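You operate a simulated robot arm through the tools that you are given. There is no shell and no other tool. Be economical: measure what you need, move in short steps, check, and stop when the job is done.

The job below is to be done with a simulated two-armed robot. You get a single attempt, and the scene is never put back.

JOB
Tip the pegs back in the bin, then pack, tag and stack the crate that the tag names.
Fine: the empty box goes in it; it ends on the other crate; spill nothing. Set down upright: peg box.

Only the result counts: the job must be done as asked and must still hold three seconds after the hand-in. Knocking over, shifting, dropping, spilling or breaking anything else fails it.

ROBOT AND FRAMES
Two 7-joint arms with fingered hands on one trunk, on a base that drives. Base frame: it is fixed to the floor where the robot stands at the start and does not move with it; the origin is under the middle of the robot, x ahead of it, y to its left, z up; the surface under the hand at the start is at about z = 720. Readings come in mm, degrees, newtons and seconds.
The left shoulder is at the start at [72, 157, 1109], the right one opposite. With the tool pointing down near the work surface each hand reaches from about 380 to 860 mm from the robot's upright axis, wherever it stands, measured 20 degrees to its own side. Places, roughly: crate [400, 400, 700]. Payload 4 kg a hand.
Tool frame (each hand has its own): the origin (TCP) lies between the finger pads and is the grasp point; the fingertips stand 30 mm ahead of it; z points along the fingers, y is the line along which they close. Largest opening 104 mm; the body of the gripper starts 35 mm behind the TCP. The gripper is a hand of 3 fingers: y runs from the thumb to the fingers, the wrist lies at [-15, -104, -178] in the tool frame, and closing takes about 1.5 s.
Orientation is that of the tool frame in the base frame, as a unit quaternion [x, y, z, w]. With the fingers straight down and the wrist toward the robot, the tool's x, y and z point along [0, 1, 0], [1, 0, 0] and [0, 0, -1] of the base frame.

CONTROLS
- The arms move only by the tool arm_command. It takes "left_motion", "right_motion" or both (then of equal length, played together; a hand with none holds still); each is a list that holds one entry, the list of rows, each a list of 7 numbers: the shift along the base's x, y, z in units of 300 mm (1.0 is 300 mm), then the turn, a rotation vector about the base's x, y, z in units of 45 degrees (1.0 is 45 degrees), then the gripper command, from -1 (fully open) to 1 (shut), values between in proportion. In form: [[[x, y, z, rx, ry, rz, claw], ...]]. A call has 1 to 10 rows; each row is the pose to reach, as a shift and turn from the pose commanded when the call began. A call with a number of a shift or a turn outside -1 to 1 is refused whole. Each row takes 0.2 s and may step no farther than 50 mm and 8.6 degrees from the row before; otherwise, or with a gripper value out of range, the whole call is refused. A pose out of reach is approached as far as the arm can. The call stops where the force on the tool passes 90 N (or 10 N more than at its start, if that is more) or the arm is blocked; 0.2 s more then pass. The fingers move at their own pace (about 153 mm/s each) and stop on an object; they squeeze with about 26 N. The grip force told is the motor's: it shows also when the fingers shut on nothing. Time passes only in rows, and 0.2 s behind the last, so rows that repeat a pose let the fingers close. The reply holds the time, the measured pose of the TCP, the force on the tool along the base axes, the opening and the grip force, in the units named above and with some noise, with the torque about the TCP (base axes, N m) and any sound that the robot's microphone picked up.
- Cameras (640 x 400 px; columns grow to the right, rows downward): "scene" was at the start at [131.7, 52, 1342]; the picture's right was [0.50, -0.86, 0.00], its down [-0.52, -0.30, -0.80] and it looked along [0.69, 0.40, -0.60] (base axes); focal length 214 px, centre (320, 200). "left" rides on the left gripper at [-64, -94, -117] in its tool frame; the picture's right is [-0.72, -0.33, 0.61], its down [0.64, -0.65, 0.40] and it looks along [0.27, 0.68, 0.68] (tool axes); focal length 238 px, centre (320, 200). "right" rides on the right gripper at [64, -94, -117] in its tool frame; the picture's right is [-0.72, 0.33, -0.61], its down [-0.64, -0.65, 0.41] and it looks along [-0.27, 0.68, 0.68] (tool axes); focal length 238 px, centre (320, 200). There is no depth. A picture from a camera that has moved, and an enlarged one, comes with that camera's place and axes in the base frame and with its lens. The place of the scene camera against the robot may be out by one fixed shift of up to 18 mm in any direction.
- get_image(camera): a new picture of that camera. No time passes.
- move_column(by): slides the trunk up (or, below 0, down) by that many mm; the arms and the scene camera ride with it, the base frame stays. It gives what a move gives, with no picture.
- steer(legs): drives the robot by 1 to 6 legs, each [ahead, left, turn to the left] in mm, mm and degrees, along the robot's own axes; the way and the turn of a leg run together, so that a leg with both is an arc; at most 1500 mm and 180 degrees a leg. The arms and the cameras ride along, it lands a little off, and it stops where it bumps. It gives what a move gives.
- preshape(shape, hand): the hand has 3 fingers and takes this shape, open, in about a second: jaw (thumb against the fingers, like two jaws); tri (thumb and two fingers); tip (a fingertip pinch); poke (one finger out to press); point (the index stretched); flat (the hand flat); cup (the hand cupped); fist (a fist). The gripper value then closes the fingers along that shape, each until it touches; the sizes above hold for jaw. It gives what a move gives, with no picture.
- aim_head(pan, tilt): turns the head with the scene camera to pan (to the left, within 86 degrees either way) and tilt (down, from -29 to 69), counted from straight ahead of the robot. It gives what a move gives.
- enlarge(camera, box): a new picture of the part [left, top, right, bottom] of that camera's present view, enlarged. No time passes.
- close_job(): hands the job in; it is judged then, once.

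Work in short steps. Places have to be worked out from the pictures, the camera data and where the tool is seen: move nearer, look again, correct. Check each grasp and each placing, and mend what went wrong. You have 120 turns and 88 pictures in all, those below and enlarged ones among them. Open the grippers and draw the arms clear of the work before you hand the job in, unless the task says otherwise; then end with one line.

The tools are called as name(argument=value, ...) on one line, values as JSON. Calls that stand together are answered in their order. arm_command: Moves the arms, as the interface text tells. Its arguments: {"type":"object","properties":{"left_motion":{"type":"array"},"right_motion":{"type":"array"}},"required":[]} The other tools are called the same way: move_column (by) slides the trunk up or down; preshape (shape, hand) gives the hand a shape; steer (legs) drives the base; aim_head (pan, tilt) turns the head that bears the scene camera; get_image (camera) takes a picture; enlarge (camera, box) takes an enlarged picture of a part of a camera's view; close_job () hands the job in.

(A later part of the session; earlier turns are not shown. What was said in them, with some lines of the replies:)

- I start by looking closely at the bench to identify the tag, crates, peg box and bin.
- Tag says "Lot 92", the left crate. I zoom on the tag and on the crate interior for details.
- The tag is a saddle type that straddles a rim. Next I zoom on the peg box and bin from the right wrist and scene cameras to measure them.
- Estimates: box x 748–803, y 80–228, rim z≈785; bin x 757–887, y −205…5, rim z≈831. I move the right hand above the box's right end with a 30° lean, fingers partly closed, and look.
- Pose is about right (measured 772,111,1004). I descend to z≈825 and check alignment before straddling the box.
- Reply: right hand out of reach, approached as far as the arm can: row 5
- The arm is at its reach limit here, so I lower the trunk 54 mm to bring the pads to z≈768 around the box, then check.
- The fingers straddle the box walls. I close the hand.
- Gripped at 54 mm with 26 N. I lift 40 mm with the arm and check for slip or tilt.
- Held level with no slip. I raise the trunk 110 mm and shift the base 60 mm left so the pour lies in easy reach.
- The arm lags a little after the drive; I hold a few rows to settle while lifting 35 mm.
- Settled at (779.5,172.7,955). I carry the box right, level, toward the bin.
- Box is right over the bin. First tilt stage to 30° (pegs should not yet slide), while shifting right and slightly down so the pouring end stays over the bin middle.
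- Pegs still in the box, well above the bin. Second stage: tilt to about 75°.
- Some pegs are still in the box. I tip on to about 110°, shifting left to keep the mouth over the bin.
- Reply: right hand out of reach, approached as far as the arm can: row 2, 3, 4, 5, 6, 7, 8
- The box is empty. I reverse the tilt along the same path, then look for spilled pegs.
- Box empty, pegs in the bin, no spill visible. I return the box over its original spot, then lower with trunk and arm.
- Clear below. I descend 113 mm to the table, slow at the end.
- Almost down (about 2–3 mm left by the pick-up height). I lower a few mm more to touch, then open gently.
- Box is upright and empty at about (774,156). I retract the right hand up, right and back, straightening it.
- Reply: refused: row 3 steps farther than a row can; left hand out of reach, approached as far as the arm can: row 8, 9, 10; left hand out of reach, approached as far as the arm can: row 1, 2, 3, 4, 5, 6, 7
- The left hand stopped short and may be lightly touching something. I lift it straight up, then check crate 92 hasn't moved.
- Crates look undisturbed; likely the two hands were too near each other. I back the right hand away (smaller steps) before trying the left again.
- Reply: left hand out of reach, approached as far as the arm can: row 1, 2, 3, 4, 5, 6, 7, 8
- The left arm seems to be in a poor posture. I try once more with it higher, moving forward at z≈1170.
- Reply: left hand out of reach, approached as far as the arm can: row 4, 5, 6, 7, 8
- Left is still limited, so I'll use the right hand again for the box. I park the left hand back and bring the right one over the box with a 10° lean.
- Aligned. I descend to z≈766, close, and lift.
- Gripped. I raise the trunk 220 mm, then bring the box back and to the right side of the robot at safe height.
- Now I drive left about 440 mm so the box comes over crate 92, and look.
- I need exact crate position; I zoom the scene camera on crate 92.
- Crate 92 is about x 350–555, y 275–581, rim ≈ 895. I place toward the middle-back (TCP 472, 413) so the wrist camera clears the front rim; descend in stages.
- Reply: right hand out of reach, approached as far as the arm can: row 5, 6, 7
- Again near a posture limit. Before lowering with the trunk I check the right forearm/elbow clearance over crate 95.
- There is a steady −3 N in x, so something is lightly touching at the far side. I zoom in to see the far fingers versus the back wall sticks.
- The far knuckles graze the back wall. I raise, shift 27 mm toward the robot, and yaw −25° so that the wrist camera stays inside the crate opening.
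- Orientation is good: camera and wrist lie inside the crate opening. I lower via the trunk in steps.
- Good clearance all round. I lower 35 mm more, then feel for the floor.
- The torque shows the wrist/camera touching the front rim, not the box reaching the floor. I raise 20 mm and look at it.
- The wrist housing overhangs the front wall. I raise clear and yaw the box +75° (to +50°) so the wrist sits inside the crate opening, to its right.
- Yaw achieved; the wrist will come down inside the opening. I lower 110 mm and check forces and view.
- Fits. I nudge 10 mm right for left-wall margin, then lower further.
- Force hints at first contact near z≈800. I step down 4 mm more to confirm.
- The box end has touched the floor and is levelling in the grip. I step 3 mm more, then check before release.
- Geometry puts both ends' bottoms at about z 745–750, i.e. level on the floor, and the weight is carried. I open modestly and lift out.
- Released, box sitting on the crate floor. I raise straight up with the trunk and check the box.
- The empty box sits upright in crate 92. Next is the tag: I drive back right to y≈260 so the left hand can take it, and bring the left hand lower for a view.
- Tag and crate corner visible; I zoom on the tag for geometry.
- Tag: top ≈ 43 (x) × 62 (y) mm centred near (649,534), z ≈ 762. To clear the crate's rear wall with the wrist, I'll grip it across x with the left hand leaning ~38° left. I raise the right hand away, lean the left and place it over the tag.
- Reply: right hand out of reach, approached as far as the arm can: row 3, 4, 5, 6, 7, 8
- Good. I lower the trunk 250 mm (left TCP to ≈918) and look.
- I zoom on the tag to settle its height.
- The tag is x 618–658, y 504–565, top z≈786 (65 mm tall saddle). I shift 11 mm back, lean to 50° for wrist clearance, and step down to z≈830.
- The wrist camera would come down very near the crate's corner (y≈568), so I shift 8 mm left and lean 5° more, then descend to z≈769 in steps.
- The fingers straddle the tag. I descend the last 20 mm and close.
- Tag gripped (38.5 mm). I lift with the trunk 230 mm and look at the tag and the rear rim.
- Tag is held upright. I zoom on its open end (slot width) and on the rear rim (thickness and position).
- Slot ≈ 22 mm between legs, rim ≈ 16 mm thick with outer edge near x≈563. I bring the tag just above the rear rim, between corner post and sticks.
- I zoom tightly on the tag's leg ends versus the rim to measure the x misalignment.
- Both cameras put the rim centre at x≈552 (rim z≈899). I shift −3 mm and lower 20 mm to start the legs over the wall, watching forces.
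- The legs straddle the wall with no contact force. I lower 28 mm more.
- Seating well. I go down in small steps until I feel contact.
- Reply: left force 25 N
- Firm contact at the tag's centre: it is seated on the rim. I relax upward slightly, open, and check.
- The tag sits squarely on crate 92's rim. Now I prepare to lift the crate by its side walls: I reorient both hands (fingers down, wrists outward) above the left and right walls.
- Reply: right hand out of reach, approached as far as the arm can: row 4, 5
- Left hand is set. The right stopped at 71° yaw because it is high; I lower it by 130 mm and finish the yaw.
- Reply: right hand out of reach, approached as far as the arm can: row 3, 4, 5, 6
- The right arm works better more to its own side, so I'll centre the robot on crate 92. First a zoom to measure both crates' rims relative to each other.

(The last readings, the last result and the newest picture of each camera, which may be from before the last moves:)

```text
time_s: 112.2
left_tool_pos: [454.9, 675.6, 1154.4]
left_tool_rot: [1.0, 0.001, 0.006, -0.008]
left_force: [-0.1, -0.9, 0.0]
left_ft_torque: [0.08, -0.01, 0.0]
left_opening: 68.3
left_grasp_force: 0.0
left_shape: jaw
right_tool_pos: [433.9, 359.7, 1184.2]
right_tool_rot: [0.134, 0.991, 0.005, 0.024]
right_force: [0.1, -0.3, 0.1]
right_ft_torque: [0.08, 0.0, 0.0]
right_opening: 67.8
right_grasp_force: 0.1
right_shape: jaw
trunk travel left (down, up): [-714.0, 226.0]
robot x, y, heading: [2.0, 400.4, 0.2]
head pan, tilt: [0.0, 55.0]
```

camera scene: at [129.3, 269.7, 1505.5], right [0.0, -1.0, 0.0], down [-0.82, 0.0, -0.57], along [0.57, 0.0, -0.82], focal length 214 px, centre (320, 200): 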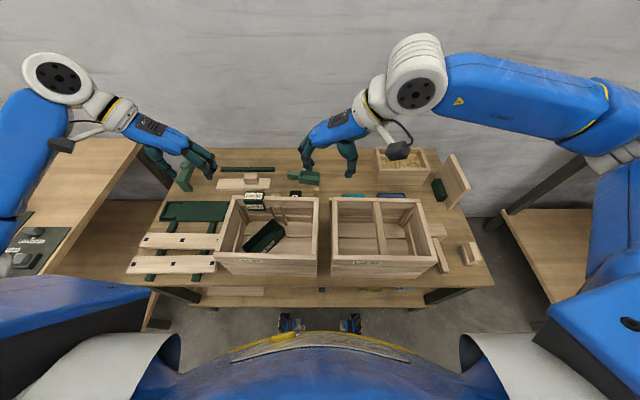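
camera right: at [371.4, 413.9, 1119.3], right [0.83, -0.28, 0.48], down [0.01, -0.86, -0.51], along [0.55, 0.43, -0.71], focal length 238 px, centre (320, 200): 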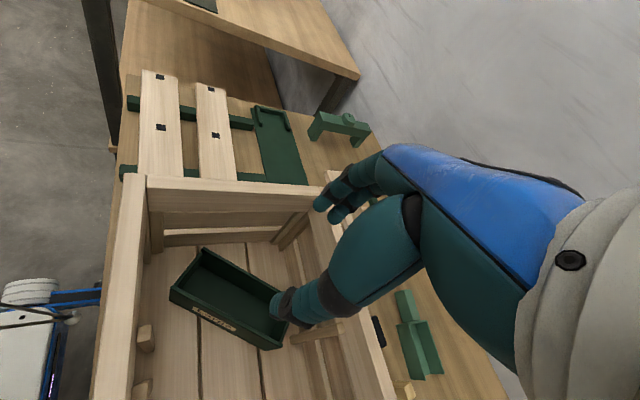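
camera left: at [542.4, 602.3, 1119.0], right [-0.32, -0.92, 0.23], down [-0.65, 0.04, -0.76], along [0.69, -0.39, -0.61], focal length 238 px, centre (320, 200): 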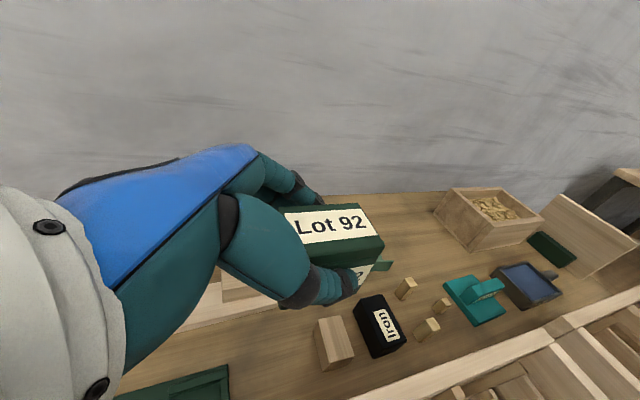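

Measured crate offset (92→95) ≈ (−6, −346) mm with a ~45 mm gap between them. Now I finish the right hand's yaw and move it over the right wall; left over the left wall.

arm_command(right_motion=[[[0.01, -0.06, 0, 0, 0, 0, -0.3], [0.02, -0.12, 0, -0.004, 0.02, 0.11, -0.3], [0.04, -0.2, -0.05, -0.008, 0.04, 0.23, -0.3], [0.055, -0.28, -0.1, -0.013, 0.061, 0.342, -0.3], [0.055, -0.33, -0.15, -0.013, 0.061, 0.342, -0.3], [0.055, -0.33, -0.15, -0.013, 0.061, 0.342, -0.3]]], left_motion=[[[0, -0.06, 0, 0, 0, 0, -0.3], [0, -0.12, 0, 0, 0, 0, -0.3], [0, -0.2, 0, 0, 0, 0, -0.3], [0, -0.3, 0, 0, 0, 0, -0.3], [0, -0.4, 0, 0, 0, 0, -0.3], [0, -0.44, 0, 0, 0, 0, -0.3]]])

```text
time_s: 113.6
left_tool_pos: [451.7, 564.4, 1150.9]
left_tool_rot: [1.0, 0.0, 0.009, 0.002]
left_force: [0.5, -0.7, 0.2]
left_ft_torque: [0.01, -0.02, 0.02]
left_opening: 67.9
left_grasp_force: 0.1
left_shape: jaw
right_tool_pos: [383.1, 367.3, 1183.3]
right_tool_rot: [0.102, 0.995, -0.001, 0.014]
right_force: [0.1, 0.2, 0.3]
right_ft_torque: [0.01, 0.03, 0.0]
right_opening: 67.8
right_grasp_force: 0.0
right_shape: jaw
right hand out of reach, approached as far as the arm can: row 1, 2, 3, 4, 5, 6
trunk travel left (down, up): [-714.0, 226.0]
robot x, y, heading: [0.1, 400.6, 0.2]
head pan, tilt: [0.0, 55.0]
```

The right arm is stuck against a joint limit. I un-yaw it by ~40°, move it right and lower, and retry from there.

arm_command(right_motion=[[[0.0, -0.03, 0, 0, 0, -0.17, -0.3], [0.05, -0.08, 0, 0, 0, -0.34, -0.3], [0.1, -0.15, -0.03, 0, 0, -0.51, -0.3], [0.16, -0.22, -0.08, 0, 0, -0.68, -0.3], [0.22, -0.29, -0.18, 0, 0, -0.85, -0.3], [0.22, -0.29, -0.3, 0, 0, -0.85, -0.3], [0.22, -0.29, -0.42, 0, 0, -0.85, -0.3], [0.22, -0.29, -0.42, 0, 0, -0.85, -0.3]]])

```text
time_s: 115.4
left_tool_pos: [455.3, 564.1, 1150.1]
left_tool_rot: [1.0, 0.001, 0.008, 0.003]
left_force: [0.0, 0.2, 0.2]
left_ft_torque: [0.0, -0.03, 0.01]
left_opening: 68.0
left_grasp_force: 0.1
left_shape: jaw
right_tool_pos: [450.0, 282.9, 1056.9]
right_tool_rot: [0.422, 0.906, -0.006, 0.013]
right_force: [0.3, 0.1, 1.2]
right_ft_torque: [0.03, -0.02, -0.01]
right_opening: 67.5
right_grasp_force: 0.0
right_shape: jaw
trunk travel left (down, up): [-714.0, 226.0]
robot x, y, heading: [3.3, 398.0, 0.2]
head pan, tilt: [0.0, 55.0]
```

Free again at (450,283,1057). I yaw it back up in place.

arm_command(right_motion=[[[0, 0, 0, 0, 0, 0.17, -0.3], [0, 0, 0, 0, 0.01, 0.34, -0.3], [0, 0, 0, 0, 0.02, 0.51, -0.3], [0, 0, 0, 0, 0.03, 0.68, -0.3], [0, 0, 0, 0, 0.03, 0.85, -0.3], [0, 0, 0, 0, 0.03, 1.0, -0.3], [0, 0, 0, 0, 0.03, 1.0, -0.3]]])

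```text
time_s: 117.0
left_tool_pos: [454.6, 566.8, 1149.1]
left_tool_rot: [1.0, 0.001, 0.008, 0.003]
left_force: [-0.1, -0.6, 0.5]
left_ft_torque: [-0.01, -0.01, -0.02]
left_opening: 67.7
left_grasp_force: 0.1
left_shape: jaw
right_tool_pos: [450.3, 286.1, 1056.7]
right_tool_rot: [0.232, 0.973, -0.008, 0.006]
right_force: [0.2, -0.1, -0.2]
right_ft_torque: [0.0, 0.02, 0.0]
right_opening: 67.5
right_grasp_force: 0.1
right_shape: jaw
right hand out of reach, approached as far as the arm can: row 4, 5, 6, 7
trunk travel left (down, up): [-714.0, 226.0]
robot x, y, heading: [-0.0, 401.0, -0.1]
head pan, tilt: [0.0, 55.0]
```

Yaw sticks at 63° here. The left arm managed its yaw further out to the side, so I move the right hand out to y≈100 while completing the yaw, then return.

arm_command(right_motion=[[[0, -0.1, 0.05, 0, 0, -0.1, -0.3], [0, -0.22, 0.1, 0, 0, -0.1, -0.3], [0, -0.35, 0.15, 0, 0, 0.0, -0.3], [0, -0.48, 0.2, 0, 0, 0.15, -0.3], [0, -0.6, 0.25, 0, 0, 0.3, -0.3], [0, -0.65, 0.3, 0, 0, 0.45, -0.3], [0, -0.65, 0.3, 0, 0, 0.6, -0.3], [0, -0.65, 0.3, 0, 0, 0.6, -0.3]]])

```text
time_s: 118.8
left_tool_pos: [459.5, 570.7, 1146.6]
left_tool_rot: [1.0, 0.001, 0.005, 0.006]
left_force: [-0.2, 0.1, -0.5]
left_ft_torque: [-0.04, -0.01, 0.02]
left_opening: 67.9
left_grasp_force: 0.1
left_shape: jaw
right_tool_pos: [564.6, 200.6, 1033.3]
right_tool_rot: [0.013, 1.0, 0.015, 0.01]
right_force: [0.4, -0.2, 0.0]
right_ft_torque: [0.03, 0.04, 0.03]
right_opening: 67.6
right_grasp_force: 0.0
right_shape: jaw
right hand out of reach, approached as far as the arm can: row 2, 3, 4, 5, 6, 7, 8
trunk travel left (down, up): [-714.0, 226.0]
robot x, y, heading: [-1.1, 401.1, 0.1]
head pan, tilt: [0.0, 55.0]
```

The yaw is now 89° at (565,201,1033). I try to move to the right wall position keeping this orientation.

arm_command(right_motion=[[[-0.05, -0.03, 0.05, 0, 0, 0, -0.3], [-0.12, -0.06, 0.1, 0, 0, 0, -0.3], [-0.2, -0.06, 0.1, 0, 0, 0, -0.3], [-0.28, -0.06, 0.1, 0, 0, 0, -0.3], [-0.36, -0.03, 0.1, 0, 0, 0, -0.3], [-0.38, 0.05, 0.1, 0, 0, 0, -0.3], [-0.38, 0.15, 0.1, 0, 0, 0, -0.3], [-0.38, 0.25, 0.1, 0, 0, 0, -0.3], [-0.38, 0.267, 0.1, 0, 0, 0, -0.3], [-0.38, 0.267, 0.1, 0, 0, 0, -0.3]]])

```text
time_s: 121.0
left_tool_pos: [453.7, 567.5, 1150.4]
left_tool_rot: [1.0, 0.002, 0.008, 0.004]
left_force: [0.1, 0.5, 1.4]
left_ft_torque: [0.01, -0.02, 0.03]
left_opening: 68.1
left_grasp_force: 0.1
left_shape: jaw
right_tool_pos: [447.3, 275.5, 1059.4]
right_tool_rot: [0.014, 1.0, 0.017, 0.014]
right_force: [-0.1, 0.3, 0.5]
right_ft_torque: [-0.02, -0.02, 0.03]
right_opening: 67.3
right_grasp_force: 0.0
right_shape: jaw
right hand out of reach, approached as far as the arm can: row 1, 2, 3, 4, 5, 6, 7
trunk travel left (down, up): [-714.0, 226.0]
robot x, y, heading: [-0.8, 399.9, -0.0]
head pan, tilt: [0.0, 55.0]
```

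Right hand is at the wall position with proper orientation. I level both hands (z≈1060), then lower the trunk 115 mm to just above the rims and look.

arm_command(right_motion=[[[0.004, 0.005, 0, -0.02, 0.018, 0.018, -0.3], [0.01, 0.01, 0, -0.043, 0.036, 0.036, -0.3], [0.01, 0.015, 0, -0.043, 0.036, 0.036, -0.3], [0.01, 0.018, 0, -0.043, 0.036, 0.036, -0.3], [0.01, 0.018, 0, -0.043, 0.036, 0.036, -0.3]]], left_motion=[[[0, 0, -0.08, 0, 0, 0, -0.3], [-0.005, -0.005, -0.16, 0, 0, 0, -0.3], [-0.01, -0.01, -0.24, 0, 0, 0, -0.3], [-0.01, -0.013, -0.3, 0, 0, 0, -0.3], [-0.01, -0.013, -0.303, 0, 0, 0, -0.3]]])

move_column(by=-115)

get_image(camera="right")

get_image(camera="left")

```text
time_s: 122.2
left_tool_pos: [449.6, 565.4, 1057.3]
left_tool_rot: [1.0, 0.001, 0.008, 0.004]
left_force: [0.9, -1.0, 0.6]
left_ft_torque: [0.0, 0.0, -0.01]
left_opening: 67.7
left_grasp_force: 0.0
left_shape: jaw
right_tool_pos: [449.6, 281.6, 1057.4]
right_tool_rot: [-0.001, 1.0, 0.002, 0.0]
right_force: [-0.7, 0.0, 0.9]
right_ft_torque: [0.01, -0.04, 0.02]
right_opening: 67.7
right_grasp_force: 0.0
right_shape: jaw
trunk travel left (down, up): [-714.0, 226.0]
robot x, y, heading: [0.4, 404.0, 0.1]
head pan, tilt: [0.0, 55.0]
```

```text
time_s: 123.6
left_tool_pos: [449.4, 565.2, 942.8]
left_tool_rot: [1.0, 0.001, 0.008, 0.004]
left_force: [0.9, 0.3, 0.5]
left_ft_torque: [-0.01, 0.02, 0.01]
left_opening: 68.1
left_grasp_force: 0.1
left_shape: jaw
right_tool_pos: [450.6, 281.4, 942.7]
right_tool_rot: [-0.001, 1.0, 0.002, -0.001]
right_force: [-0.7, -0.1, 0.2]
right_ft_torque: [0.01, -0.01, -0.01]
right_opening: 67.8
right_grasp_force: 0.1
right_shape: jaw
trunk travel left (down, up): [-599.0, 341.0]
robot x, y, heading: [-5.1, 402.0, 0.3]
head pan, tilt: [0.0, 55.0]
```

```text
11 pictures are left
camera right: at [385.6, 186.7, 1059.1], right [0.72, 0.33, 0.61], down [0.64, -0.65, -0.41], along [0.27, 0.69, -0.68], focal length 238 px, centre (320, 200)
```

right: 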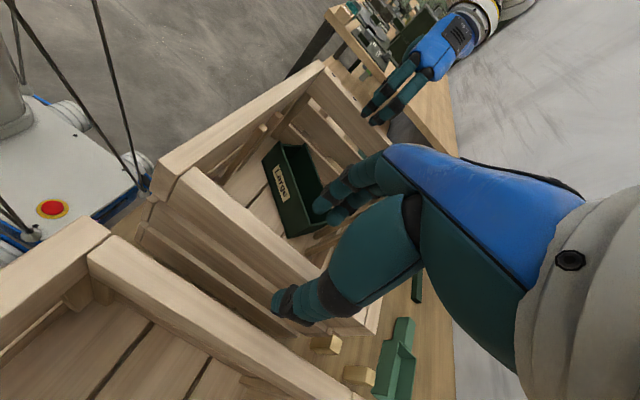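

```text
10 pictures are left
camera left: at [382.6, 659.0, 1057.5], right [-0.71, 0.32, -0.63], down [0.65, 0.65, -0.4], along [0.28, -0.69, -0.67], focal length 238 px, centre (320, 200)
```

left: 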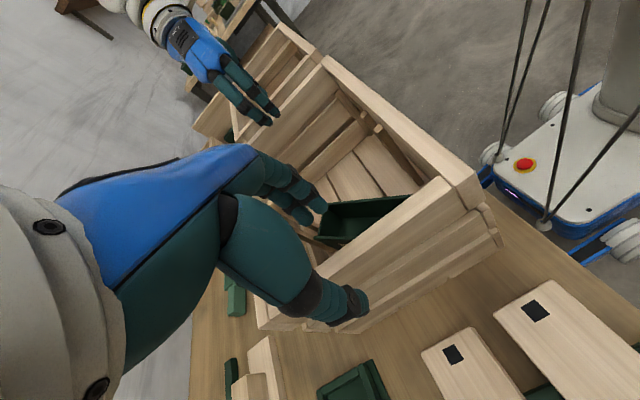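

Both hands straddle the walls properly. I lower 45 mm and check forces, then a bit more.

move_column(by=-45)

move_column(by=-10)

```text
time_s: 124.5
left_tool_pos: [449.5, 565.2, 897.8]
left_tool_rot: [1.0, 0.0, 0.008, 0.005]
left_force: [-0.8, 0.1, -0.3]
left_ft_torque: [-0.02, -0.01, -0.03]
left_opening: 68.1
left_grasp_force: 0.1
left_shape: jaw
right_tool_pos: [450.4, 282.4, 896.2]
right_tool_rot: [-0.001, 1.0, 0.001, 0.001]
right_force: [1.0, -1.0, -0.4]
right_ft_torque: [0.02, 0.04, -0.03]
right_opening: 68.0
right_grasp_force: 0.0
right_shape: jaw
trunk travel left (down, up): [-554.0, 386.0]
robot x, y, heading: [-1.4, 401.6, 0.1]
head pan, tilt: [0.0, 55.0]
```

```text
time_s: 125.1
left_tool_pos: [450.5, 564.6, 887.7]
left_tool_rot: [1.0, 0.001, 0.008, 0.005]
left_force: [-0.8, -0.2, 0.0]
left_ft_torque: [0.01, 0.02, 0.01]
left_opening: 68.0
left_grasp_force: 0.0
left_shape: jaw
right_tool_pos: [450.7, 281.0, 887.9]
right_tool_rot: [-0.001, 1.0, 0.001, 0.0]
right_force: [0.0, 0.1, -0.1]
right_ft_torque: [0.02, 0.01, 0.06]
right_opening: 67.6
right_grasp_force: 0.0
right_shape: jaw
trunk travel left (down, up): [-544.0, 396.0]
robot x, y, heading: [-1.7, 400.3, 0.1]
head pan, tilt: [0.0, 55.0]
```

No contact. I lower 6 mm more and close both hands together.

move_column(by=-6)

arm_command(left_motion=[[[0, 0, 0, 0, 0, 0, 0.1], [0, 0, 0, 0, 0, 0, 0.4], [0, 0, 0, 0, 0, 0, 0.7], [0, 0, 0, 0, 0, 0, 1], [0, 0, 0, 0, 0, 0, 1], [0, 0, 0, 0, 0, 0, 1], [0, 0, 0, 0, 0, 0, 1]]], right_motion=[[[0, 0, 0, 0, 0, 0, 0.1], [0, 0, 0, 0, 0, 0, 0.4], [0, 0, 0, 0, 0, 0, 0.7], [0, 0, 0, 0, 0, 0, 1], [0, 0, 0, 0, 0, 0, 1], [0, 0, 0, 0, 0, 0, 1], [0, 0, 0, 0, 0, 0, 1]]])

```text
time_s: 125.6
left_tool_pos: [450.2, 563.4, 880.7]
left_tool_rot: [1.0, 0.001, 0.007, 0.004]
left_force: [-0.2, -0.1, -0.5]
left_ft_torque: [-0.02, -0.01, 0.02]
left_opening: 68.1
left_grasp_force: 0.0
left_shape: jaw
right_tool_pos: [449.9, 281.2, 881.7]
right_tool_rot: [0.0, 1.0, 0.001, 0.0]
right_force: [0.0, -0.1, -0.6]
right_ft_torque: [-0.02, -0.01, -0.03]
right_opening: 67.7
right_grasp_force: 0.1
right_shape: jaw
trunk travel left (down, up): [-538.0, 402.0]
robot x, y, heading: [-0.7, 399.5, 0.1]
head pan, tilt: [0.0, 55.0]
```

```text
time_s: 127.2
left_tool_pos: [449.7, 564.2, 880.6]
left_tool_rot: [1.0, 0.001, 0.007, 0.003]
left_force: [-0.7, -0.3, 0.3]
left_ft_torque: [-0.05, 0.03, -0.05]
left_opening: 10.9
left_grasp_force: 25.9
left_shape: jaw
right_tool_pos: [450.2, 281.6, 880.7]
right_tool_rot: [-0.001, 1.0, 0.001, 0.0]
right_force: [0.4, -1.0, -0.2]
right_ft_torque: [0.03, 0.01, -0.01]
right_opening: 10.0
right_grasp_force: 26.2
right_shape: jaw
trunk travel left (down, up): [-538.0, 402.0]
robot x, y, heading: [-2.6, 402.6, 0.0]
head pan, tilt: [0.0, 55.0]
```

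Both hands hold about 10–11 mm of wall at 26 N. I lift slowly 18 mm with both arms and check.

arm_command(left_motion=[[[0, 0, 0.01, 0, 0, 0, 1], [0, 0, 0.02, 0, 0, 0, 1], [0, 0, 0.03, 0, 0, 0, 1], [0, 0, 0.045, 0, 0, 0, 1], [0, 0, 0.06, 0, 0, 0, 1], [0, 0, 0.06, 0, 0, 0, 1]]], right_motion=[[[0, 0, 0.01, 0, 0, 0, 1], [0, 0, 0.02, 0, 0, 0, 1], [0, 0, 0.03, 0, 0, 0, 1], [0, 0, 0.045, 0, 0, 0, 1], [0, 0, 0.06, 0, 0, 0, 1], [0, 0, 0.06, 0, 0, 0, 1]]])

get_image(camera="scene")

```text
time_s: 128.6
left_tool_pos: [451.6, 566.3, 899.2]
left_tool_rot: [1.0, 0.001, 0.007, 0.004]
left_force: [1.1, 14.7, -5.1]
left_ft_torque: [0.37, 0.03, 0.0]
left_opening: 10.5
left_grasp_force: 25.7
left_shape: jaw
right_tool_pos: [453.3, 288.7, 895.1]
right_tool_rot: [0.0, 1.0, 0.002, -0.001]
right_force: [0.6, -14.0, -5.1]
right_ft_torque: [-0.32, 0.0, -0.02]
right_opening: 9.8
right_grasp_force: 25.8
right_shape: jaw
right hand out of reach, approached as far as the arm can: row 3, 4, 5, 6
trunk travel left (down, up): [-538.0, 402.0]
robot x, y, heading: [1.7, 401.9, 0.2]
head pan, tilt: [0.0, 55.0]
```

```text
9 pictures are left
camera scene: at [130.2, 407.6, 1329.2], right [0.0, -1.0, 0.0], down [-0.82, 0.0, -0.57], along [0.57, 0.0, -0.82], focal length 214 px, centre (320, 200)
```

scene: 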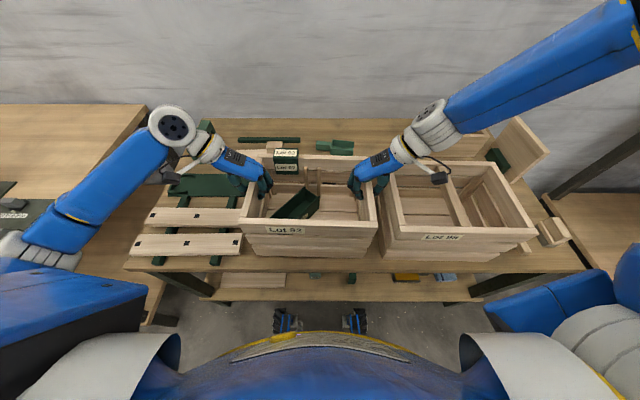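

The crate lifts (about 5 N per hand), but the right arm drifted 7 mm inward and they squeeze with 14 N. I relieve that by moving the left hand outward a few mm.

arm_command(left_motion=[[[0, 0.01, 0, 0, 0, 0, 1], [0, 0.02, -0.006, 0, 0, 0, 1], [0, 0.02, -0.012, 0, 0, 0, 1], [0, 0.02, -0.012, 0, 0, 0, 1]]])

move_column(by=40)

```text
time_s: 129.6
left_tool_pos: [449.4, 571.1, 895.2]
left_tool_rot: [1.0, 0.001, 0.007, 0.004]
left_force: [-0.1, -0.8, -4.3]
left_ft_torque: [-0.02, 0.04, 0.0]
left_opening: 10.5
left_grasp_force: 26.0
left_shape: jaw
right_tool_pos: [452.2, 290.7, 895.5]
right_tool_rot: [-0.001, 1.0, 0.003, 0.0]
right_force: [-0.1, 0.0, -5.2]
right_ft_torque: [0.02, 0.05, 0.01]
right_opening: 9.7
right_grasp_force: 26.0
right_shape: jaw
trunk travel left (down, up): [-538.0, 402.0]
robot x, y, heading: [-4.2, 401.6, 0.1]
head pan, tilt: [0.0, 55.0]
```

```text
time_s: 130.5
left_tool_pos: [450.0, 571.2, 935.2]
left_tool_rot: [1.0, 0.001, 0.007, 0.004]
left_force: [0.2, -2.2, -4.5]
left_ft_torque: [-0.08, 0.04, -0.02]
left_opening: 10.5
left_grasp_force: 26.0
left_shape: jaw
right_tool_pos: [451.3, 289.0, 935.4]
right_tool_rot: [-0.001, 1.0, 0.002, 0.0]
right_force: [-0.1, 2.6, -4.6]
right_ft_torque: [0.07, -0.01, -0.04]
right_opening: 9.8
right_grasp_force: 26.1
right_shape: jaw
trunk travel left (down, up): [-578.0, 362.0]
robot x, y, heading: [-2.5, 398.9, 0.1]
head pan, tilt: [0.0, 55.0]
```

Balanced now. I raise the trunk 160 mm so the crate bottom clears crate 95's rim by ≈35 mm, and check.

move_column(by=160)

get_image(camera="scene")

```text
time_s: 132.3
left_tool_pos: [450.5, 570.9, 1093.4]
left_tool_rot: [1.0, 0.001, 0.006, 0.005]
left_force: [-0.3, -2.8, -5.0]
left_ft_torque: [-0.1, 0.04, 0.01]
left_opening: 10.5
left_grasp_force: 25.7
left_shape: jaw
right_tool_pos: [453.0, 288.1, 1094.7]
right_tool_rot: [-0.001, 1.0, 0.001, 0.0]
right_force: [-0.2, 2.2, -3.5]
right_ft_torque: [0.01, 0.01, -0.03]
right_opening: 10.1
right_grasp_force: 25.2
right_shape: jaw
trunk travel left (down, up): [-738.0, 202.0]
robot x, y, heading: [3.1, 398.9, 0.3]
head pan, tilt: [0.0, 55.0]
```

```text
8 pictures are left
camera scene: at [130.8, 407.8, 1529.2], right [0.0, -1.0, 0.0], down [-0.82, 0.0, -0.57], along [0.57, 0.0, -0.82], focal length 214 px, centre (320, 200)
```

scene: 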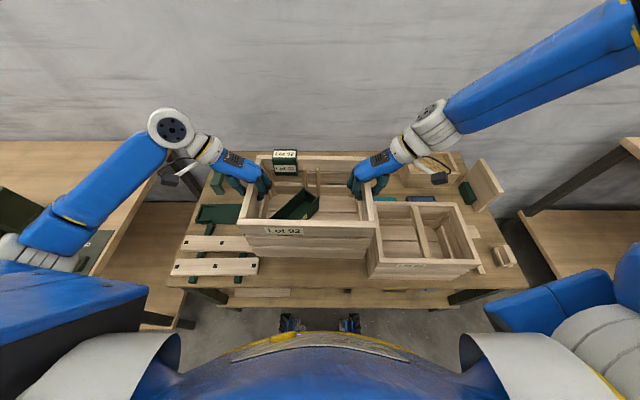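

Level and clear. I drive right 352 mm in one leg carrying the crate.

steer(legs=[[-6, -352, 0]])

arm_command(left_motion=[[[0, 0, 0, 0, 0, 0, 1], [0, 0, 0, 0, 0, 0, 1], [0, 0, 0, 0, 0, 0, 1], [0, 0, 0, 0, 0, 0, 1]]], right_motion=[[[0, 0, 0, 0, 0, 0, 1], [0, 0, 0, 0, 0, 0, 1], [0, 0, 0, 0, 0, 0, 1], [0, 0, 0, 0, 0, 0, 1]]])

enlarge(camera="scene", box=[200, 130, 440, 290])

```text
time_s: 134.6
left_tool_pos: [447.2, 229.3, 1092.9]
left_tool_rot: [1.0, 0.0, 0.006, 0.007]
left_force: [-0.7, -0.1, -5.8]
left_ft_torque: [-0.04, 0.05, 0.02]
left_opening: 10.6
left_grasp_force: 25.6
left_shape: jaw
right_tool_pos: [445.2, -52.9, 1095.4]
right_tool_rot: [-0.001, 1.0, -0.002, -0.001]
right_force: [-0.8, 2.9, -4.1]
right_ft_torque: [-0.02, -0.01, -0.01]
right_opening: 9.7
right_grasp_force: 25.9
right_shape: jaw
trunk travel left (down, up): [-738.0, 202.0]
robot x, y, heading: [-6.5, 50.9, -0.1]
head pan, tilt: [0.0, 55.0]
```

```text
time_s: 135.6
left_tool_pos: [443.3, 218.8, 1094.8]
left_tool_rot: [1.0, 0.0, 0.007, 0.003]
left_force: [0.3, -2.0, -4.2]
left_ft_torque: [-0.08, 0.01, 0.01]
left_opening: 10.4
left_grasp_force: 25.7
left_shape: jaw
right_tool_pos: [443.4, -62.8, 1097.1]
right_tool_rot: [0.0, 1.0, 0.001, 0.001]
right_force: [0.2, 1.5, -4.4]
right_ft_torque: [0.03, 0.03, 0.0]
right_opening: 9.8
right_grasp_force: 26.2
right_shape: jaw
trunk travel left (down, up): [-738.0, 202.0]
robot x, y, heading: [-4.4, 55.8, 0.1]
head pan, tilt: [0.0, 55.0]
```

```text
2.50 times, centred on (320, 210) of scene
camera zoom: at [124.9, 60.1, 1529.2], right [0.0, -1.0, 0.0], down [-0.82, 0.0, -0.57], along [0.57, 0.0, -0.82], focal length 536 px, centre (320, 175)
```

zoom: 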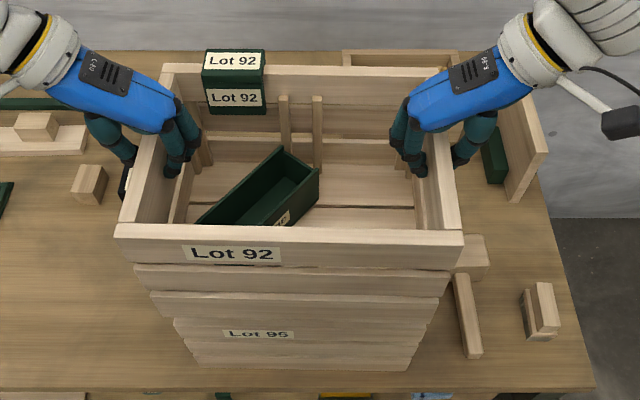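

Displacement is (−6.7, −345), very near the target (−6.5, −346). I zoom on the front edges to verify vertical alignment of the two crates.

enlarge(camera="scene", box=[236, 215, 386, 285])

```text
4.27 times, centred on (311, 250) of scene
camera zoom: at [124.9, 60.1, 1529.2], right [0.0, -1.0, 0.0], down [-0.82, 0.0, -0.57], along [0.57, 0.0, -0.82], focal length 915 px, centre (358, -13)
```

zoom: 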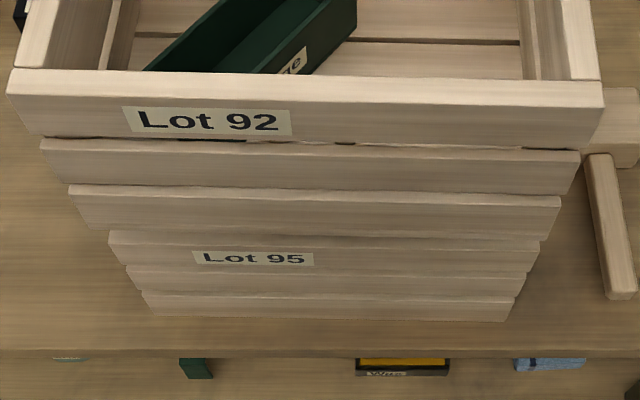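

Edges line up within about 3–4 mm: crate 92 is ≈3 mm left and ≈4 mm toward me. I apply a +3/−3 mm correction with both arms, then lower 28 mm.

arm_command(left_motion=[[[0.005, -0.005, 0, 0, 0, 0, 1], [0.011, -0.01, 0, 0, 0, 0, 1], [0.011, -0.01, 0, 0, 0, 0, 1]]], right_motion=[[[0.005, -0.005, 0, 0, 0, 0, 1], [0.011, -0.01, 0, 0, 0, 0, 1], [0.011, -0.01, 0, 0, 0, 0, 1]]])

move_column(by=-27)

```text
time_s: 136.4
left_tool_pos: [446.6, 218.6, 1095.6]
left_tool_rot: [1.0, 0.001, 0.007, 0.004]
left_force: [0.2, 7.9, -4.6]
left_ft_torque: [0.13, 0.01, 0.0]
left_opening: 10.4
left_grasp_force: 26.3
left_shape: jaw
right_tool_pos: [448.1, -61.9, 1094.9]
right_tool_rot: [-0.001, 1.0, 0.002, 0.002]
right_force: [-0.3, -7.6, -4.0]
right_ft_torque: [-0.19, 0.04, 0.01]
right_opening: 9.8
right_grasp_force: 26.3
right_shape: jaw
trunk travel left (down, up): [-738.0, 202.0]
robot x, y, heading: [-6.1, 51.6, -0.0]
head pan, tilt: [0.0, 55.0]
```

```text
time_s: 137.1
left_tool_pos: [446.1, 216.9, 1068.7]
left_tool_rot: [1.0, 0.0, 0.007, 0.003]
left_force: [0.1, 9.0, -6.0]
left_ft_torque: [0.21, 0.0, 0.03]
left_opening: 10.2
left_grasp_force: 25.9
left_shape: jaw
right_tool_pos: [450.0, -62.6, 1067.6]
right_tool_rot: [0.0, 1.0, 0.003, 0.0]
right_force: [-0.5, -8.9, -4.8]
right_ft_torque: [-0.21, 0.01, -0.02]
right_opening: 9.6
right_grasp_force: 25.9
right_shape: jaw
trunk travel left (down, up): [-711.0, 229.0]
robot x, y, heading: [-4.9, 55.4, 0.0]
head pan, tilt: [0.0, 55.0]
```

Slight squeeze only. I lower in small steps to feel the seating (expected at TCP z≈1060).

move_column(by=-5)

move_column(by=-4)

enlarge(camera="scene", box=[236, 205, 396, 285])

```text
time_s: 137.7
left_tool_pos: [447.0, 216.4, 1062.9]
left_tool_rot: [1.0, 0.0, 0.007, 0.003]
left_force: [-0.4, 8.4, -5.7]
left_ft_torque: [0.23, 0.02, 0.01]
left_opening: 10.3
left_grasp_force: 26.0
left_shape: jaw
right_tool_pos: [449.8, -65.1, 1063.0]
right_tool_rot: [0.0, 1.0, 0.003, 0.001]
right_force: [0.9, -9.0, -4.3]
right_ft_torque: [-0.21, -0.02, -0.03]
right_opening: 9.5
right_grasp_force: 26.2
right_shape: jaw
trunk travel left (down, up): [-706.0, 234.0]
robot x, y, heading: [-7.1, 49.4, -0.0]
head pan, tilt: [0.0, 55.0]
```

```text
time_s: 138.2
left_tool_pos: [446.4, 216.5, 1060.4]
left_tool_rot: [1.0, 0.0, 0.008, 0.003]
left_force: [2.0, 8.6, 2.4]
left_ft_torque: [0.24, 0.0, 0.02]
left_opening: 10.4
left_grasp_force: 25.8
left_shape: jaw
right_tool_pos: [448.9, -64.8, 1060.3]
right_tool_rot: [0.0, 1.0, 0.003, 0.003]
right_force: [0.4, -9.8, 7.9]
right_ft_torque: [-0.3, 0.01, -0.04]
right_opening: 10.0
right_grasp_force: 25.6
right_shape: jaw
trunk travel left (down, up): [-702.0, 238.0]
robot x, y, heading: [-8.5, 50.9, 0.1]
head pan, tilt: [0.0, 55.0]
```

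```text
4.00 times, centred on (316, 245) of scene
camera zoom: at [123.0, 56.8, 1493.8], right [0.0, -1.0, 0.0], down [-0.82, 0.0, -0.57], along [0.57, 0.0, -0.82], focal length 858 px, centre (336, 20)
```

zoom: 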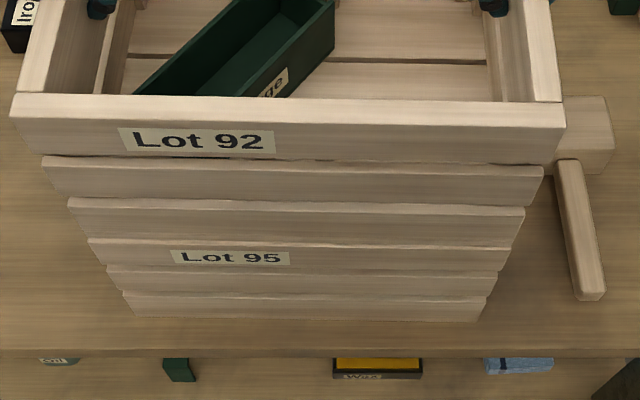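

Seated exactly at the expected height and the edges line up. I relieve the side squeeze by moving the left hand out 3 mm, then open both hands together.

arm_command(left_motion=[[[0, 0.006, 0, 0, 0, 0, 1], [0, 0.012, 0, 0, 0, 0, 1], [0, 0.012, 0, 0, 0, 0, 1]]])

arm_command(left_motion=[[[0, 0, 0, 0, 0, 0, 0.6], [0, 0, 0, 0, 0, 0, 0.3], [0, 0, 0, 0, 0, 0, 0], [0, 0, 0, 0, 0, 0, -0.3], [0, 0, 0, 0, 0, 0, -0.3], [0, 0, 0, 0, 0, 0, -0.3]]], right_motion=[[[0, 0, 0, 0, 0, 0, 0.6], [0, 0, 0, 0, 0, 0, 0.3], [0, 0, 0, 0, 0, 0, 0], [0, 0, 0, 0, 0, 0, -0.3], [0, 0, 0, 0, 0, 0, -0.3], [0, 0, 0, 0, 0, 0, -0.3]]])

```text
time_s: 139.0
left_tool_pos: [444.9, 218.8, 1060.6]
left_tool_rot: [1.0, 0.0, 0.008, 0.004]
left_force: [3.3, -5.0, 1.2]
left_ft_torque: [-0.14, -0.04, 0.0]
left_opening: 10.8
left_grasp_force: 25.8
left_shape: jaw
right_tool_pos: [449.0, -65.1, 1059.3]
right_tool_rot: [-0.001, 1.0, 0.005, 0.003]
right_force: [2.5, 2.1, 13.4]
right_ft_torque: [-0.03, -0.06, -0.05]
right_opening: 10.3
right_grasp_force: 26.2
right_shape: jaw
trunk travel left (down, up): [-702.0, 238.0]
robot x, y, heading: [-3.2, 51.2, -0.1]
head pan, tilt: [0.0, 55.0]
```

```text
time_s: 140.4
left_tool_pos: [446.2, 219.6, 1060.9]
left_tool_rot: [1.0, 0.0, 0.007, 0.003]
left_force: [0.5, 0.8, -0.9]
left_ft_torque: [-0.01, -0.01, -0.02]
left_opening: 67.1
left_grasp_force: 0.0
left_shape: jaw
right_tool_pos: [447.7, -63.7, 1060.3]
right_tool_rot: [0.0, 1.0, 0.004, 0.002]
right_force: [0.3, 0.3, -0.7]
right_ft_torque: [-0.01, -0.02, -0.01]
right_opening: 67.1
right_grasp_force: 0.0
right_shape: jaw
trunk travel left (down, up): [-702.0, 238.0]
robot x, y, heading: [-1.4, 53.4, -0.2]
head pan, tilt: [0.0, 55.0]
```

Released cleanly. I raise the trunk 120 mm straight up and inspect.

move_column(by=130)

get_image(camera="scene")

```text
time_s: 142.0
left_tool_pos: [446.1, 220.2, 1190.7]
left_tool_rot: [1.0, 0.0, 0.008, 0.003]
left_force: [0.4, -0.7, -0.3]
left_ft_torque: [0.03, 0.02, 0.01]
left_opening: 67.1
left_grasp_force: 0.1
left_shape: jaw
right_tool_pos: [447.9, -63.9, 1188.5]
right_tool_rot: [-0.001, 1.0, 0.003, 0.001]
right_force: [-0.2, 0.2, -1.1]
right_ft_torque: [0.0, -0.01, 0.04]
right_opening: 67.1
right_grasp_force: 0.0
right_shape: jaw
trunk travel left (down, up): [-832.0, 108.0]
robot x, y, heading: [-4.3, 52.5, -0.0]
head pan, tilt: [0.0, 55.0]
```

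```text
4 pictures are left
camera scene: at [123.6, 56.6, 1623.4], right [0.0, -1.0, 0.0], down [-0.82, 0.0, -0.57], along [0.57, 0.0, -0.82], focal length 214 px, centre (320, 200)
```

scene: 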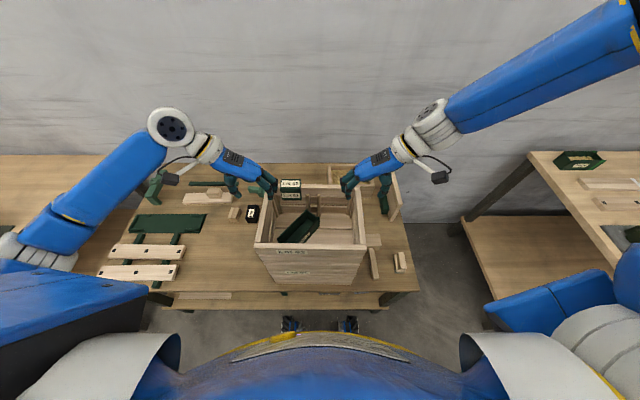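

The stack stands well with tag and box in place. I open fully, move both arms outward and clear, then take a last look.

arm_command(left_motion=[[[0, 0.1, 0.02, 0, 0, 0, -0.6], [0, 0.2, 0.04, 0, 0, 0, -1], [0, 0.3, 0.04, 0, 0, 0, -1], [0, 0.4, 0.04, 0, 0, 0, -1], [0, 0.5, 0.04, 0, 0, 0, -1], [0, 0.6, 0.04, 0, 0, 0, -1]]], right_motion=[[[0, -0.1, 0.02, 0, 0, 0, -0.6], [0, -0.2, 0.04, 0, 0, 0, -1], [0, -0.3, 0.04, 0, 0, 0, -1], [0, -0.4, 0.04, 0, 0, 0, -1], [0, -0.5, 0.04, 0, 0, 0, -1], [0, -0.6, 0.04, 0, 0, 0, -1]]])

enlarge(camera="scene", box=[220, 150, 420, 300])

```text
time_s: 143.4
left_tool_pos: [447.7, 400.4, 1204.5]
left_tool_rot: [1.0, -0.001, 0.007, 0.003]
left_force: [0.1, 0.0, -0.1]
left_ft_torque: [-0.02, 0.0, 0.02]
left_opening: 104.1
left_grasp_force: 0.1
left_shape: jaw
right_tool_pos: [502.6, -140.3, 1119.7]
right_tool_rot: [0.002, 1.0, 0.011, 0.005]
right_force: [-0.4, -0.1, -0.7]
right_ft_torque: [-0.01, 0.0, -0.01]
right_opening: 103.6
right_grasp_force: 0.0
right_shape: jaw
right hand out of reach, approached as far as the arm can: row 1, 2, 3, 4, 5, 6
trunk travel left (down, up): [-832.0, 108.0]
robot x, y, heading: [-9.6, 49.8, -0.1]
head pan, tilt: [0.0, 55.0]
```

```text
2.67 times, centred on (320, 225) of scene
camera zoom: at [125.2, 57.2, 1623.4], right [0.0, -1.0, 0.0], down [-0.82, 0.0, -0.57], along [0.57, 0.0, -0.82], focal length 572 px, centre (320, 133)
```

zoom: 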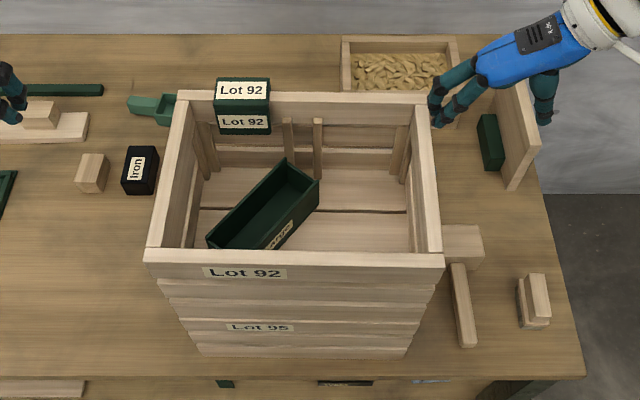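

All good: tag on the rim, box upright inside, stack aligned, pegs in the bin. The right hand is still near the crate, so I raise the trunk 95 mm for clearance before handing in.

move_column(by=95)

arm_command(right_motion=[[[0, -0.1, 0, 0, 0, -0.15, -1], [0, -0.2, 0, 0, 0, -0.3, -1], [0, -0.3, 0, 0, 0, -0.45, -1], [0, -0.4, 0, 0, 0, -0.6, -1]]])

get_image(camera="scene")

```text
time_s: 144.7
left_tool_pos: [446.2, 400.1, 1298.5]
left_tool_rot: [1.0, 0.0, 0.008, 0.003]
left_force: [-0.9, -0.1, -0.2]
left_ft_torque: [-0.01, 0.0, 0.03]
left_opening: 104.0
left_grasp_force: 0.1
left_shape: jaw
right_tool_pos: [501.1, -139.8, 1215.5]
right_tool_rot: [0.003, 1.0, 0.01, 0.005]
right_force: [0.1, -0.9, 0.3]
right_ft_torque: [0.01, 0.02, 0.0]
right_opening: 103.8
right_grasp_force: 0.1
right_shape: jaw
trunk travel left (down, up): [-927.0, 13.0]
robot x, y, heading: [-5.3, 51.1, 0.2]
head pan, tilt: [0.0, 55.0]
```

```text
time_s: 145.7
left_tool_pos: [446.0, 396.6, 1298.7]
left_tool_rot: [1.0, -0.001, 0.009, 0.002]
left_force: [0.6, 0.6, -0.7]
left_ft_torque: [0.01, 0.01, 0.01]
left_opening: 103.8
left_grasp_force: 0.0
left_shape: jaw
right_tool_pos: [508.1, -256.4, 1197.7]
right_tool_rot: [0.236, 0.972, 0.012, 0.008]
right_force: [0.1, -0.6, -1.0]
right_ft_torque: [0.0, -0.02, -0.04]
right_opening: 103.9
right_grasp_force: 0.0
right_shape: jaw
right hand out of reach, approached as far as the arm can: row 1, 2, 3, 4
trunk travel left (down, up): [-927.0, 13.0]
robot x, y, heading: [-0.2, 52.7, -0.0]
head pan, tilt: [0.0, 55.0]
```

```text
2 pictures are left
camera scene: at [123.2, 54.2, 1718.5], right [0.0, -1.0, 0.0], down [-0.82, 0.0, -0.57], along [0.57, 0.0, -0.82], focal length 214 px, centre (320, 200)
```

scene: 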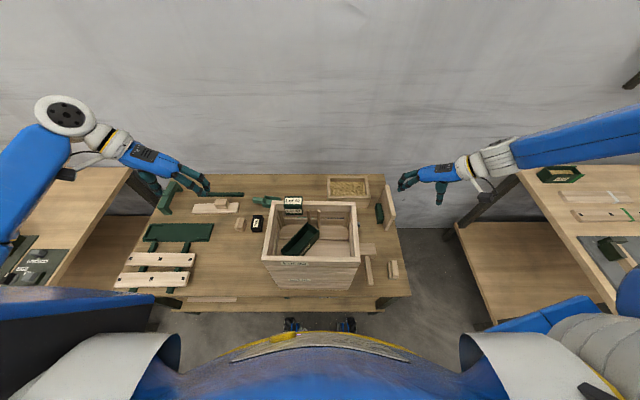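

The arms are clear and open, and everything stands as asked, so I hand the job in.

close_job()

```text
The job is handed in.
```

The pegs are back in the bin with no spill visible. The empty peg box stands upright in crate Lot 92, the Lot 92 tag sits on its rim, and the crate is stacked on crate Lot 95; the job is handed in.
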